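You operate a simulated robot arm through the tools that you are given. There is no shell and no other tool. Be economical: measure what you need, move in short steps, check, and stop when the job is done.

You are at the controls of a simulated robot arm. One attempt, no reset.

Task
Fetch the folded flannel from the top of the luggage table and set it on top of the teal message book.

It is judged by the outcome, as a careful person would: the job done as asked, and still so three seconds after it is handed in. It fails if anything else is knocked over, pushed out of place, dropped, spilled or broken.

Robot
A 6-joint arm with a two-finger parallel gripper, fixed in place. Base frame: the origin is at the foot of the arm, x ahead of it, y to its left, z up; the work surface is at about z = 0. Units: cm, rad, N and s.
With the tool pointing down near the work surface it reaches from about 18 to 46 cm from the base axis. Its first joint turns from -1.222 to 1.222 rad. Payload 1.9 kg.
The TCP is the grasp point between the finger pads, 2.3 cm short of the fingertips. In the tool frame z runs along the fingers and y along their closing line. The gripper opens to 9.4 cm. The fingers are 3.8 cm wide and 1 cm thick; the gripper's body (5.4 by 9.6 cm) begins 3.9 cm behind the TCP.
Orientation is that of the tool frame in the base frame, as a unit quaternion [x, y, z, w]. With the fingers straight down and closing along the base's y, the tool's x points along the base's -x, its y along +y and its z along -z.

Tools
- The arm moves only by the tool step_arm. Its argument "increments" is a list that holds one entry, the list of rows, each a list of 5 numbers: the finger opening in cm, from 0 to 9.4, then the shift along the tool's x, y, z in cm, then the turn about the tool's z in rad. In form: [[[claw, tx, ty, tz, twist], ...]]. A call has 1 to 12 rows; each row shifts and turns the commanded pose from where the row before left it, along the tool's axes as they then stand. Rows are played at 5 a second. More than 5 cm and 0.15 rad between two rows, or a gripper value outside its range, and nothing of the call is played. Where a pose cannot be reached the arm comes as near as it can. A force on the tool above 40 N (or 10 N above the force at the start of the call, whichever is more), or a blocked arm, ends the call early, and 0.2 s more pass. Each finger travels about 10.8 cm/s and halts on what it meets, pressing with about 29 N; the grip force reading is that of the motor and also rises with nothing between the fingers. The clock runs only during rows and for 0.2 s after the last one: add rows that do not move to give the fingers time. The reply holds the time, the measured pose of the TCP, the force on the tool along the base axes, the opening and the grip force, in the units named above and with some noise.
- Cameras (640 x 400 px; columns grow to the right, rows downward): "scene" is fixed at [4.43, 31.33, 45.48]; the picture's right is [-0.78, -0.62, 0.00], its down [-0.27, 0.34, -0.90] and it looks along [0.56, -0.71, -0.43] (base axes); focal length 332 px, centre (320, 200). "wrist" rides on the gripper at [-3.9, 0, -4.4] in the tool frame; the picture's right is [0.00, -1.00, 0.00], its down [0.97, 0.00, -0.24] and it looks along [0.24, 0.00, 0.97] (tool axes); focal length 218 px, centre (320, 200). There is no depth. A picture from a camera that has moved, and an enlarged one, comes with that camera's place and axes in the base frame and with its lens. The place of the scene camera against the robot may be out by one fixed shift of up to 2.5 cm in any direction.
- capture(camera): a new picture of that camera. The clock stands still meanwhile.
- inspect(camera, box): a new picture of the part [left, top, right, bottom] of that camera's present view, enlarged. The clock stands still meanwhile.
- sign_off(): hands the job in; it is judged then, once.

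Work in short steps. Places have to be worked out from the pictures, the camera data and where the tool is seen: move nearer, look again, correct. Check each grasp and each placing, and mend what went wrong. You have 90 turns and 46 pictures in all, those below and enlarged ones among them. Open the gripper and draw the arm clear of the work before you hand the job in, unless the task says otherwise; then end with one line.

The tools are called after "Emit:" by a JSON object that holds its "op" and its "data". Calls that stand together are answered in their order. step_arm: Moves the arm, as the interface text tells. Its arguments: {"type":"object","properties":{"increments":{"type":"array","items":{"type":"array","items":{"type":"array","items":{"type":"number"}}}}},"required":["increments"]} The other tools are called the same way: capture (camera) takes a picture; inspect (camera, box) takes an enlarged picture of a part of a camera's view; sign_off () hands the job in.

At the start:

```text
time_s: 0.0
ee_pos: [27.22, -5.11, 30.92]
orientation: [0.001, 1.0, -0.001, 0.0]
ft_force: [0.9, 0.4, -0.6]
finger_gap: 9.4
grip_force: 0.0
```

scene: 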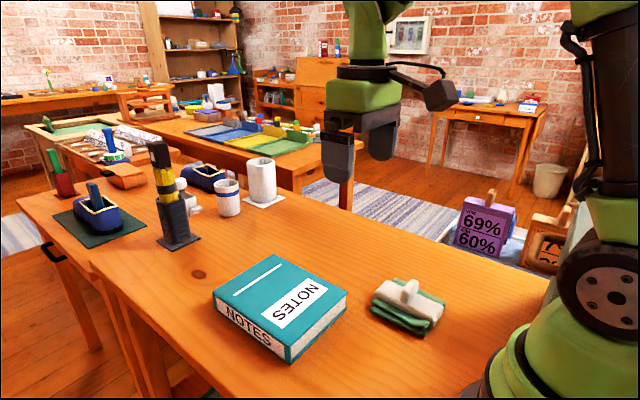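
wrist: 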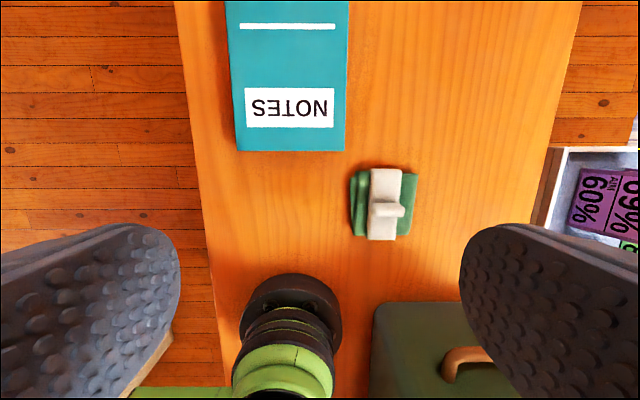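

The wrist view puts the flannel near (22, -15) and the teal book ahead at about x 31+. I'll enlarge both views to see what the flannel is like.

Emit:
{"op": "inspect", "data": {"camera": "scene", "box": [340, 250, 480, 350]}}

Emit:
{"op": "inspect", "data": {"camera": "wrist", "box": [300, 140, 480, 260]}}

Emit:
{"op": "inspect", "data": {"camera": "scene", "box": [20, 120, 360, 370]}}

```text
4.00 times, centred on (410, 300) of scene
camera zoom: at [4.43, 31.33, 45.48], right [-0.78, -0.62, 0.0], down [-0.27, 0.34, -0.9], along [0.56, -0.71, -0.43], focal length 1330 px, centre (-40, -200)
```

zoom: 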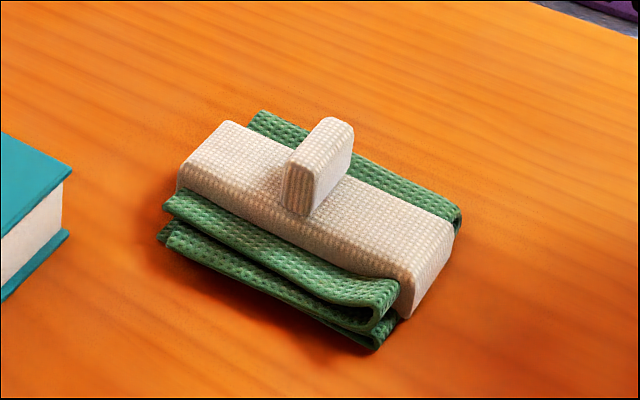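

```text
3.33 times, centred on (390, 200) of wrist
camera zoom: at [31.18, -5.01, 35.34], right [0.0, -1.0, 0.0], down [-0.97, 0.0, 0.24], along [-0.24, 0.0, -0.97], focal length 728 px, centre (87, 200)
```

zoom: 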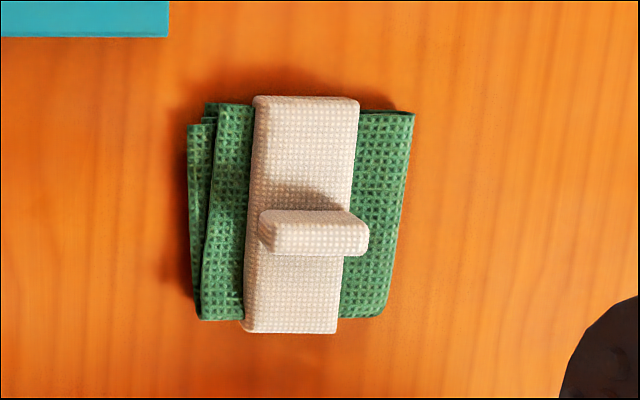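

```text
1.60 times, centred on (190, 245) of scene
camera zoom: at [4.43, 31.33, 45.48], right [-0.78, -0.62, 0.0], down [-0.27, 0.34, -0.9], along [0.56, -0.71, -0.43], focal length 532 px, centre (528, 128)
```

zoom: 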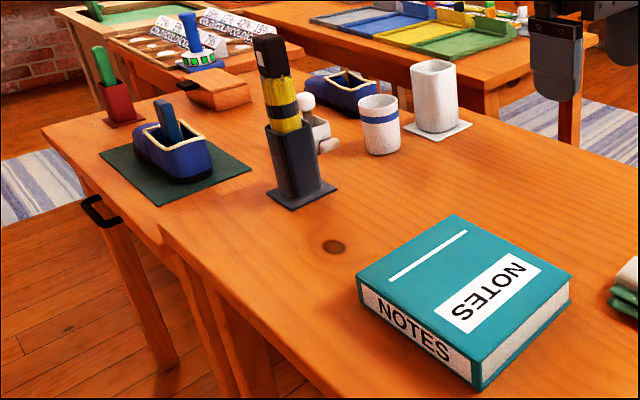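

The flannel is about 11 x 11 cm, so it is too wide to grip. It has a tab on top, thin along x, that I can pinch with the fingers closing along x. I'll move above it and start turning.

Emit:
{"op": "step_arm", "data": {"increments": [[[9.4, 1.5, -3.2, 0, 0], [9.4, 1.5, -3.2, 0, 0], [9.4, 1.5, -3.2, 0, 0], [9.4, 0, 0, 4, 0], [9.4, 0, 0, 4, 0], [9.4, 0, 0, 0, 0]]]}}

Emit:
{"op": "step_arm", "data": {"increments": [[[9.4, 0, 0, 0, 0.1428], [9.4, 0, 0, 0, 0.1428], [9.4, 0, 0, 0, 0.1428], [9.4, 0, 0, 0, 0.1428], [9.4, 0, 0, 0, 0.1428], [9.4, 0, 0, 0, 0.1428], [9.4, 0, 0, 0, 0.1428], [9.4, 0, 0, 0, 0.1428], [9.4, 0, 0, 0, 0.1428], [9.4, 0, 0, 0, 0.1428], [9.4, 0, 0, 0, 0.1428], [9.4, 0, 0, 0, 0]]]}}

Emit:
{"op": "capture", "data": {"camera": "wrist"}}

Emit:
{"op": "capture", "data": {"camera": "scene"}}

```text
time_s: 1.4
ee_pos: [22.87, -14.52, 22.85]
orientation: [0.001, 1.0, -0.001, 0.001]
ft_force: [-0.3, 0.4, 0.4]
finger_gap: 9.41
grip_force: 0.1
```

```text
time_s: 4.0
ee_pos: [22.75, -14.5, 22.82]
orientation: [0.707, 0.707, -0.001, 0.0]
ft_force: [0.2, -0.4, -0.6]
finger_gap: 9.42
grip_force: 0.1
```

```text
40 pictures are left
camera wrist: at [22.75, -18.48, 27.31], right [-1.0, 0.0, 0.0], down [0.0, 0.97, 0.24], along [0.0, 0.24, -0.97], focal length 218 px, centre (320, 200)
```

wrist: 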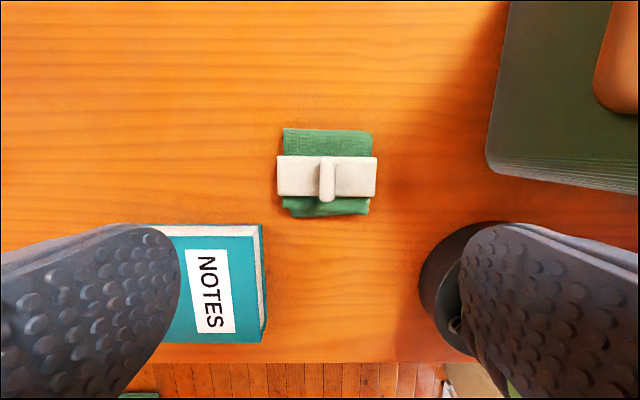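

```text
39 pictures are left
```

scene: 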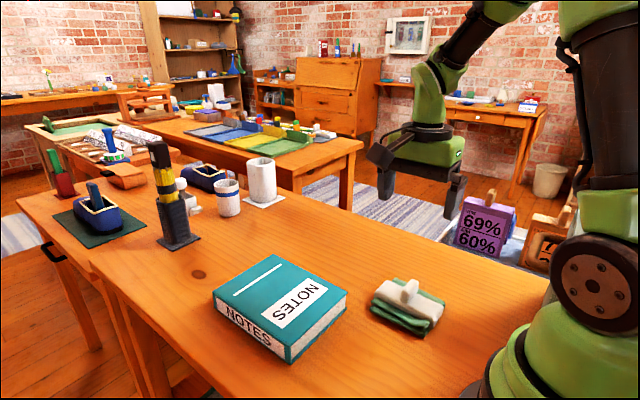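

The tab is close to centred below the TCP. I'll enlarge this view to triangulate it.

Emit:
{"op": "inspect", "data": {"camera": "wrist", "box": [254, 115, 402, 231]}}

```text
3.45 times, centred on (328, 173) of wrist
camera zoom: at [22.75, -18.48, 27.31], right [-1.0, 0.0, 0.0], down [0.0, 0.97, 0.24], along [0.0, 0.24, -0.97], focal length 753 px, centre (292, 293)
```

zoom: 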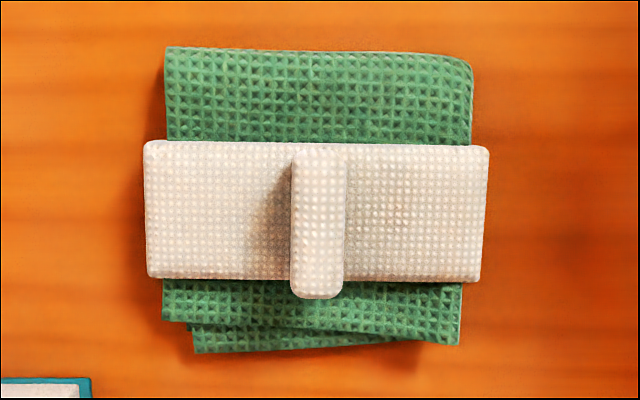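

Tab top is at about (21.9, -15.0, 5). I'll correct the offset, descend to z≈9 and check again.

Emit:
{"op": "step_arm", "data": {"increments": [[[9.4, -0.5, -0.85, 0, 0], [9.4, 0, 0, 4, 0], [8, 0, 0, 4, 0], [6, 0, 0, 3, 0], [6, 0, 0, 2.5, 0], [6, 0, 0, 0, 0]]]}}

Emit:
{"op": "capture", "data": {"camera": "wrist"}}

Emit:
{"op": "inspect", "data": {"camera": "scene", "box": [330, 210, 490, 350]}}

```text
time_s: 5.4
ee_pos: [21.73, -15.21, 9.5]
orientation: [0.707, 0.707, -0.001, 0.001]
ft_force: [0.6, 0.7, 0.4]
finger_gap: 5.98
grip_force: 0.0
```

```text
37 pictures are left
camera wrist: at [21.82, -18.96, 13.91], right [-1.0, 0.0, 0.0], down [0.0, 0.97, 0.24], along [0.0, 0.24, -0.97], focal length 218 px, centre (320, 200)
```

wrist: 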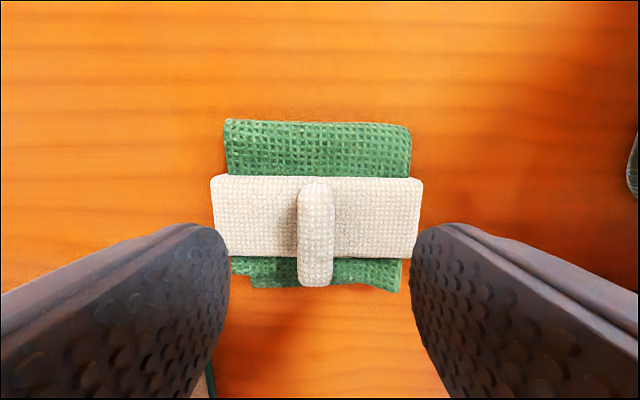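

```text
2.86 times, centred on (410, 280) of scene
camera zoom: at [4.43, 31.33, 45.48], right [-0.78, -0.62, 0.0], down [-0.27, 0.34, -0.9], along [0.56, -0.71, -0.43], focal length 950 px, centre (63, -29)
```

zoom: 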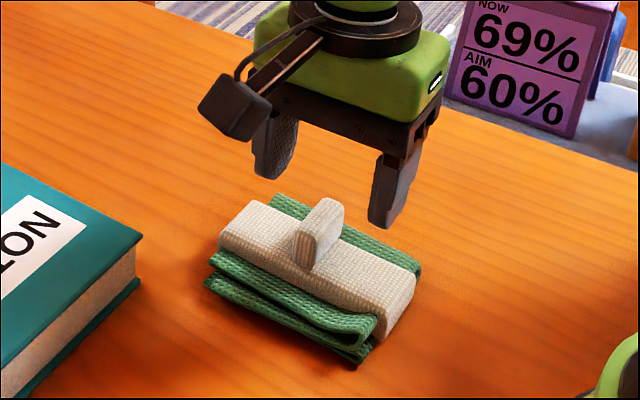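

The views agree: the tab spans y -17.3 to -12.8 at x≈22, its top at z≈5.2 above a band top at z≈2.7. I'll descend to TCP z≈5.5, so the fingertips stop just above the band, then close.

Emit:
{"op": "step_arm", "data": {"increments": [[[6, 0.15, 0.2, 1, 0], [6, 0, 0, 1, 0], [6, 0, 0, 1, 0], [6, 0, 0, 0.9, 0], [6, 0, 0, 0, 0]]]}}

Emit:
{"op": "inspect", "data": {"camera": "scene", "box": [330, 210, 490, 350]}}

```text
time_s: 6.6
ee_pos: [22.06, -14.99, 5.46]
orientation: [0.707, 0.707, 0.001, 0.0]
ft_force: [0.5, -0.5, 0.4]
finger_gap: 5.99
grip_force: 0.1
```

```text
2.86 times, centred on (410, 280) of scene
camera zoom: at [4.43, 31.33, 45.48], right [-0.78, -0.62, 0.0], down [-0.27, 0.34, -0.9], along [0.56, -0.71, -0.43], focal length 950 px, centre (63, -29)
```

zoom: 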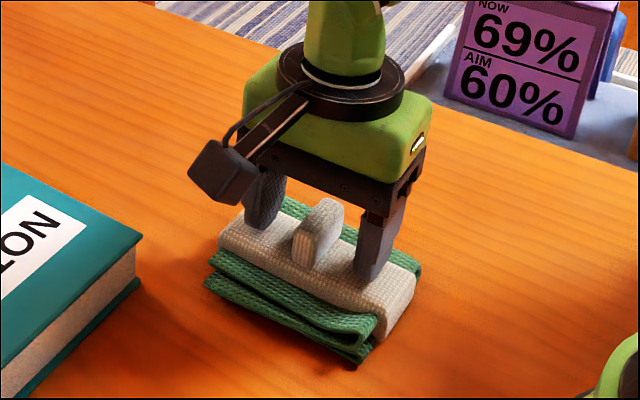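

The fingers straddle the tab without touching the band. I'll close on it.

Emit:
{"op": "step_arm", "data": {"increments": [[[3, 0, 0, 0, 0], [1, 0, 0, 0, 0], [0, 0, 0, 0, 0], [0, 0, 0, 0, 0], [0, 0, 0, 0, 0]]]}}

Emit:
{"op": "step_arm", "data": {"increments": [[[0, 0, 0, -1, 0], [0, 0, 0, -1, 0], [0, 0, 0, -1, 0], [0, 0, 0, 0, 0]]]}}

Emit:
{"op": "capture", "data": {"camera": "scene"}}

```text
time_s: 7.8
ee_pos: [21.99, -15.0, 5.62]
orientation: [0.707, 0.707, 0.0, 0.0]
ft_force: [-0.3, 0.1, 0.9]
finger_gap: 1.56
grip_force: 29.3
```

```text
time_s: 8.8
ee_pos: [22.2, -14.9, 8.53]
orientation: [0.707, 0.707, 0.001, 0.0]
ft_force: [-0.3, 0.3, -0.6]
finger_gap: 1.54
grip_force: 28.6
```

```text
34 pictures are left
```

scene: 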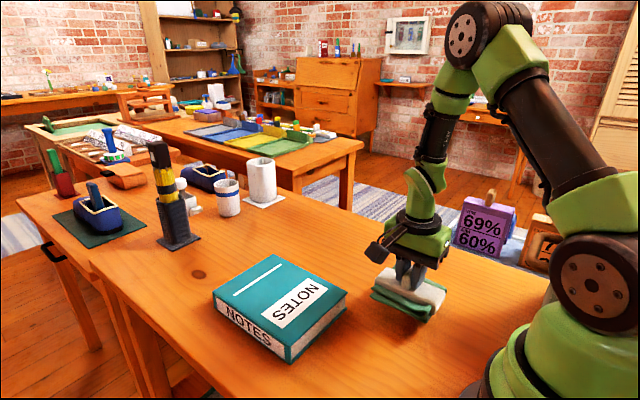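

The grip is good at 1.55 cm with the flannel hanging level. I judge the book at x 30.5–49.5, y -9 to 6.3, top at about z 3–4. I'll lift and carry the flannel over it.

Emit:
{"op": "step_arm", "data": {"increments": [[[0, 0, 0, -2, 0], [0, 0, 0, -2, 0], [0, 0, 0, -2, 0], [0, 2.25, 2.7, 0, 0], [0, 2.25, 2.7, 0, 0], [0, 2.25, 2.7, 0, 0], [0, 2.25, 2.7, 0, 0], [0, 2.25, 2.7, 0, 0], [0, 2.25, 2.7, 0, 0], [0, 0, 0, 0, 0]]]}}

Emit:
{"op": "capture", "data": {"camera": "scene"}}

Emit:
{"op": "capture", "data": {"camera": "wrist"}}

```text
time_s: 11.0
ee_pos: [38.35, -1.5, 14.42]
orientation: [0.707, 0.707, 0.0, -0.001]
ft_force: [-0.7, -0.1, -0.6]
finger_gap: 1.55
grip_force: 28.5
```

```text
33 pictures are left
```

scene: 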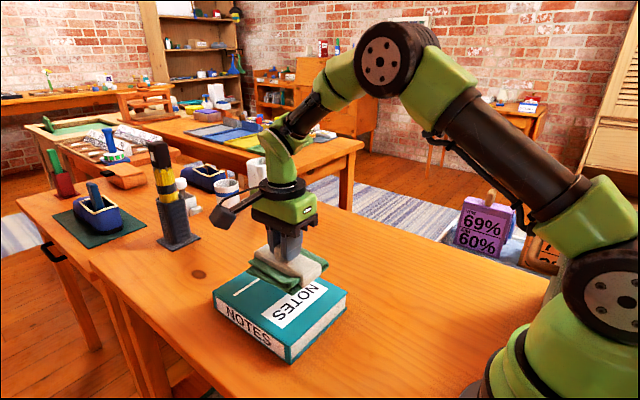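

```text
32 pictures are left
camera wrist: at [38.47, -5.31, 18.97], right [-1.0, 0.0, 0.0], down [0.0, 0.97, 0.24], along [0.0, 0.24, -0.97], focal length 218 px, centre (320, 200)
```

wrist: 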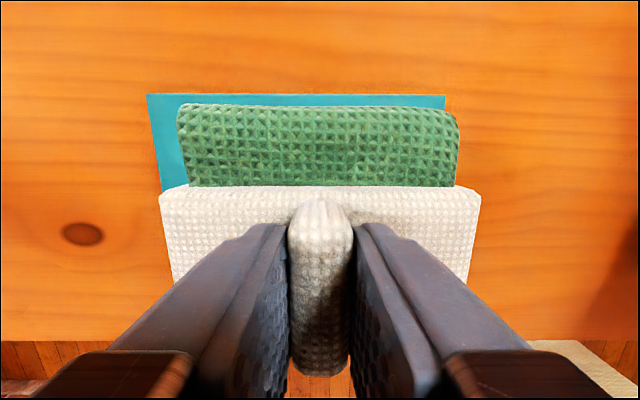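

The book spans about x 30.3–49.7 with its near-side edge at y -8.6, so I'll shift about 1.3 cm in x and 0.3 in y. Then I'll lower to just above it.

Emit:
{"op": "step_arm", "data": {"increments": [[[0, 0.3, 1.3, 0, 0], [0, 0, 0, 1.5, 0], [0, 0, 0, 1.5, 0], [0, 0, 0, 1, 0], [0, 0, 0, 0, 0]]]}}

Emit:
{"op": "inspect", "data": {"camera": "scene", "box": [190, 200, 370, 370]}}

```text
time_s: 12.2
ee_pos: [39.68, -1.21, 10.5]
orientation: [0.707, 0.707, 0.0, 0.0]
ft_force: [1.1, 0.3, -0.9]
finger_gap: 1.54
grip_force: 29.3
```

```text
2.35 times, centred on (280, 285) of scene
camera zoom: at [4.43, 31.33, 45.48], right [-0.78, -0.62, 0.0], down [-0.27, 0.34, -0.9], along [0.56, -0.71, -0.43], focal length 782 px, centre (414, 0)
```

zoom: 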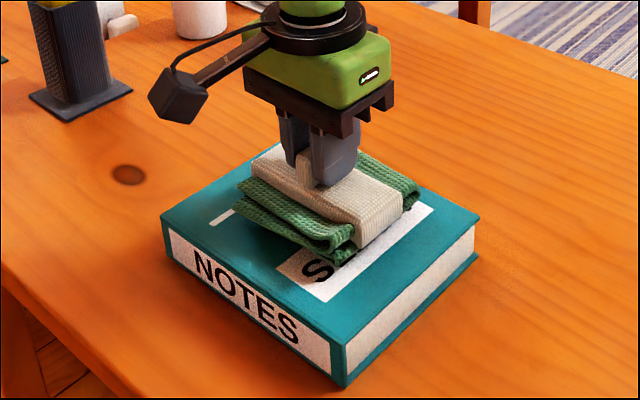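

It is nearly over the centre with a small gap left. I'll lower in fine steps, watching the force.

Emit:
{"op": "step_arm", "data": {"increments": [[[0, 0, 0, 0.25, 0], [0, 0, 0, 0.25, 0], [0, 0, 0, 0.2, 0], [0, 0, 0, 0, 0]]]}}

Emit:
{"op": "inspect", "data": {"camera": "scene", "box": [190, 200, 370, 370]}}

```text
time_s: 13.2
ee_pos: [39.4, -1.22, 9.84]
orientation: [0.707, 0.707, 0.0, 0.0]
ft_force: [-0.1, 0.3, -0.4]
finger_gap: 1.58
grip_force: 29.0
```

```text
2.35 times, centred on (280, 285) of scene
camera zoom: at [4.43, 31.33, 45.48], right [-0.78, -0.62, 0.0], down [-0.27, 0.34, -0.9], along [0.56, -0.71, -0.43], focal length 782 px, centre (414, 0)
```

zoom: 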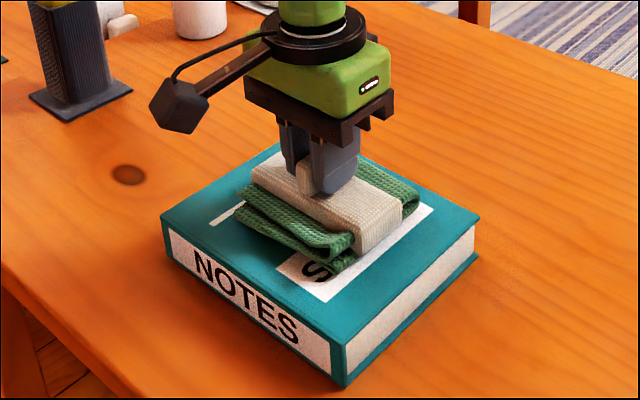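

Still no contact force, so I'll keep lowering in small steps.

Emit:
{"op": "step_arm", "data": {"increments": [[[0, 0, 0, 0.2, 0], [0, 0, 0, 0.1, 0], [0, 0, 0, 0, 0]]]}}

Emit:
{"op": "step_arm", "data": {"increments": [[[0, 0, 0, 0.15, 0], [0, 0, 0, 0.1, 0], [0, 0, 0, 0, 0]]]}}

```text
time_s: 14.0
ee_pos: [39.65, -1.14, 9.56]
orientation: [0.708, 0.706, -0.001, 0.001]
ft_force: [-0.2, 0.0, -0.9]
finger_gap: 1.54
grip_force: 29.0
```

```text
time_s: 14.8
ee_pos: [39.67, -1.08, 9.31]
orientation: [0.708, 0.707, 0.001, 0.001]
ft_force: [-8.2, -1.1, 32.6]
finger_gap: 1.57
grip_force: 28.6
```

Contact at z≈9.3 with 32 N. I'll ease up slightly, then check.

Emit:
{"op": "step_arm", "data": {"increments": [[[0, 0, 0, -0.1, 0], [0, 0, 0, 0, 0]]]}}

```text
time_s: 15.4
ee_pos: [39.64, -1.1, 9.3]
orientation: [0.707, 0.707, 0.001, 0.001]
ft_force: [8.1, -0.5, 15.7]
finger_gap: 1.58
grip_force: 28.7
```

Still pressing lightly. I'll ease a touch more, then open the fingers slowly.

Emit:
{"op": "step_arm", "data": {"increments": [[[0, 0, 0, -0.07, 0], [0, 0, 0, 0, 0]]]}}

Emit:
{"op": "step_arm", "data": {"increments": [[[1.8, 0, 0, 0, 0], [2.5, 0, 0, 0, 0], [3.5, 0, 0, 0, 0], [4.5, 0, 0, 0, 0], [4.5, 0, 0, 0, 0]]]}}

Emit:
{"op": "inspect", "data": {"camera": "scene", "box": [190, 200, 370, 370]}}

```text
time_s: 16.0
ee_pos: [39.49, -1.17, 9.35]
orientation: [0.707, 0.708, -0.001, -0.001]
ft_force: [2.0, 1.3, 3.2]
finger_gap: 1.53
grip_force: 28.8
```

```text
time_s: 17.2
ee_pos: [39.7, -1.1, 9.38]
orientation: [0.707, 0.707, 0.0, 0.0]
ft_force: [-0.3, 0.5, -0.3]
finger_gap: 4.5
grip_force: 0.0
```

```text
2.35 times, centred on (280, 285) of scene
camera zoom: at [4.43, 31.33, 45.48], right [-0.78, -0.62, 0.0], down [-0.27, 0.34, -0.9], along [0.56, -0.71, -0.43], focal length 782 px, centre (414, 0)
```

zoom: 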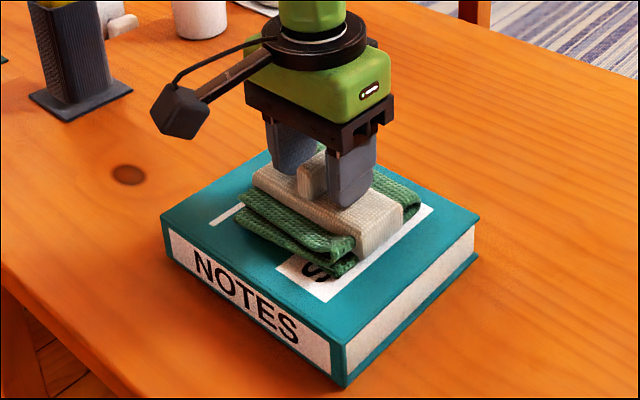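

The flannel is released and rests flat on the book. I'll rise straight up and draw the arm back.

Emit:
{"op": "step_arm", "data": {"increments": [[[4.5, 0, 0, -1, 0], [4.5, 0, 0, -2, 0], [4.5, 0, 0, -3, 0], [4.5, 0, 0, -4, 0], [6, 0, 0, -4, 0], [9.4, -1.5, -4, 0, 0], [9.4, -1.5, -4, 0, 0], [9.4, -1.5, -4, 0, 0], [9.4, 0, 0, 0, 0]]]}}

Emit:
{"op": "capture", "data": {"camera": "scene"}}

Emit:
{"op": "inspect", "data": {"camera": "scene", "box": [190, 200, 370, 370]}}

```text
time_s: 19.2
ee_pos: [27.74, -5.7, 23.19]
orientation: [0.707, 0.707, 0.0, 0.001]
ft_force: [0.3, -0.5, 0.2]
finger_gap: 9.38
grip_force: 0.2
```

```text
28 pictures are left
```

scene: 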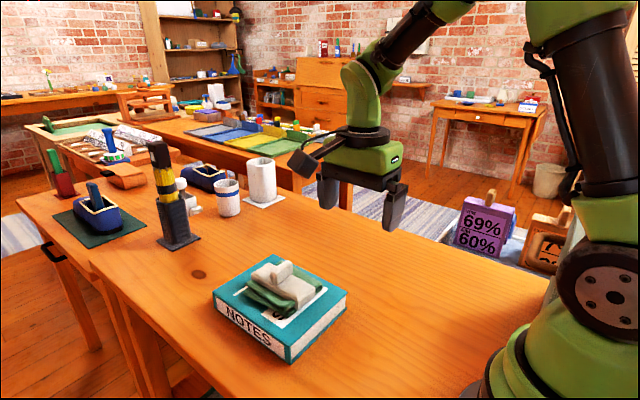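

```text
2.35 times, centred on (280, 285) of scene
camera zoom: at [4.43, 31.33, 45.48], right [-0.78, -0.62, 0.0], down [-0.27, 0.34, -0.9], along [0.56, -0.71, -0.43], focal length 782 px, centre (414, 0)
```

zoom: 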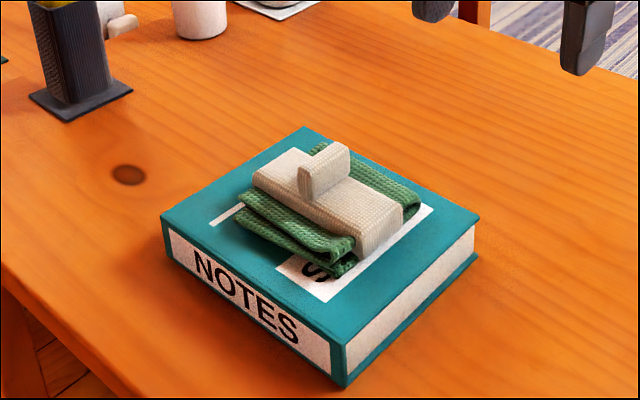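

The flannel sits centred on the book, the book hasn't moved, and the arm is clear with the gripper open. I'll hand it in.

Emit:
{"op": "sign_off", "data": {}}

```text
The job is handed in.
```

The folded flannel is resting flat on top of the teal message book; nothing else was disturbed.
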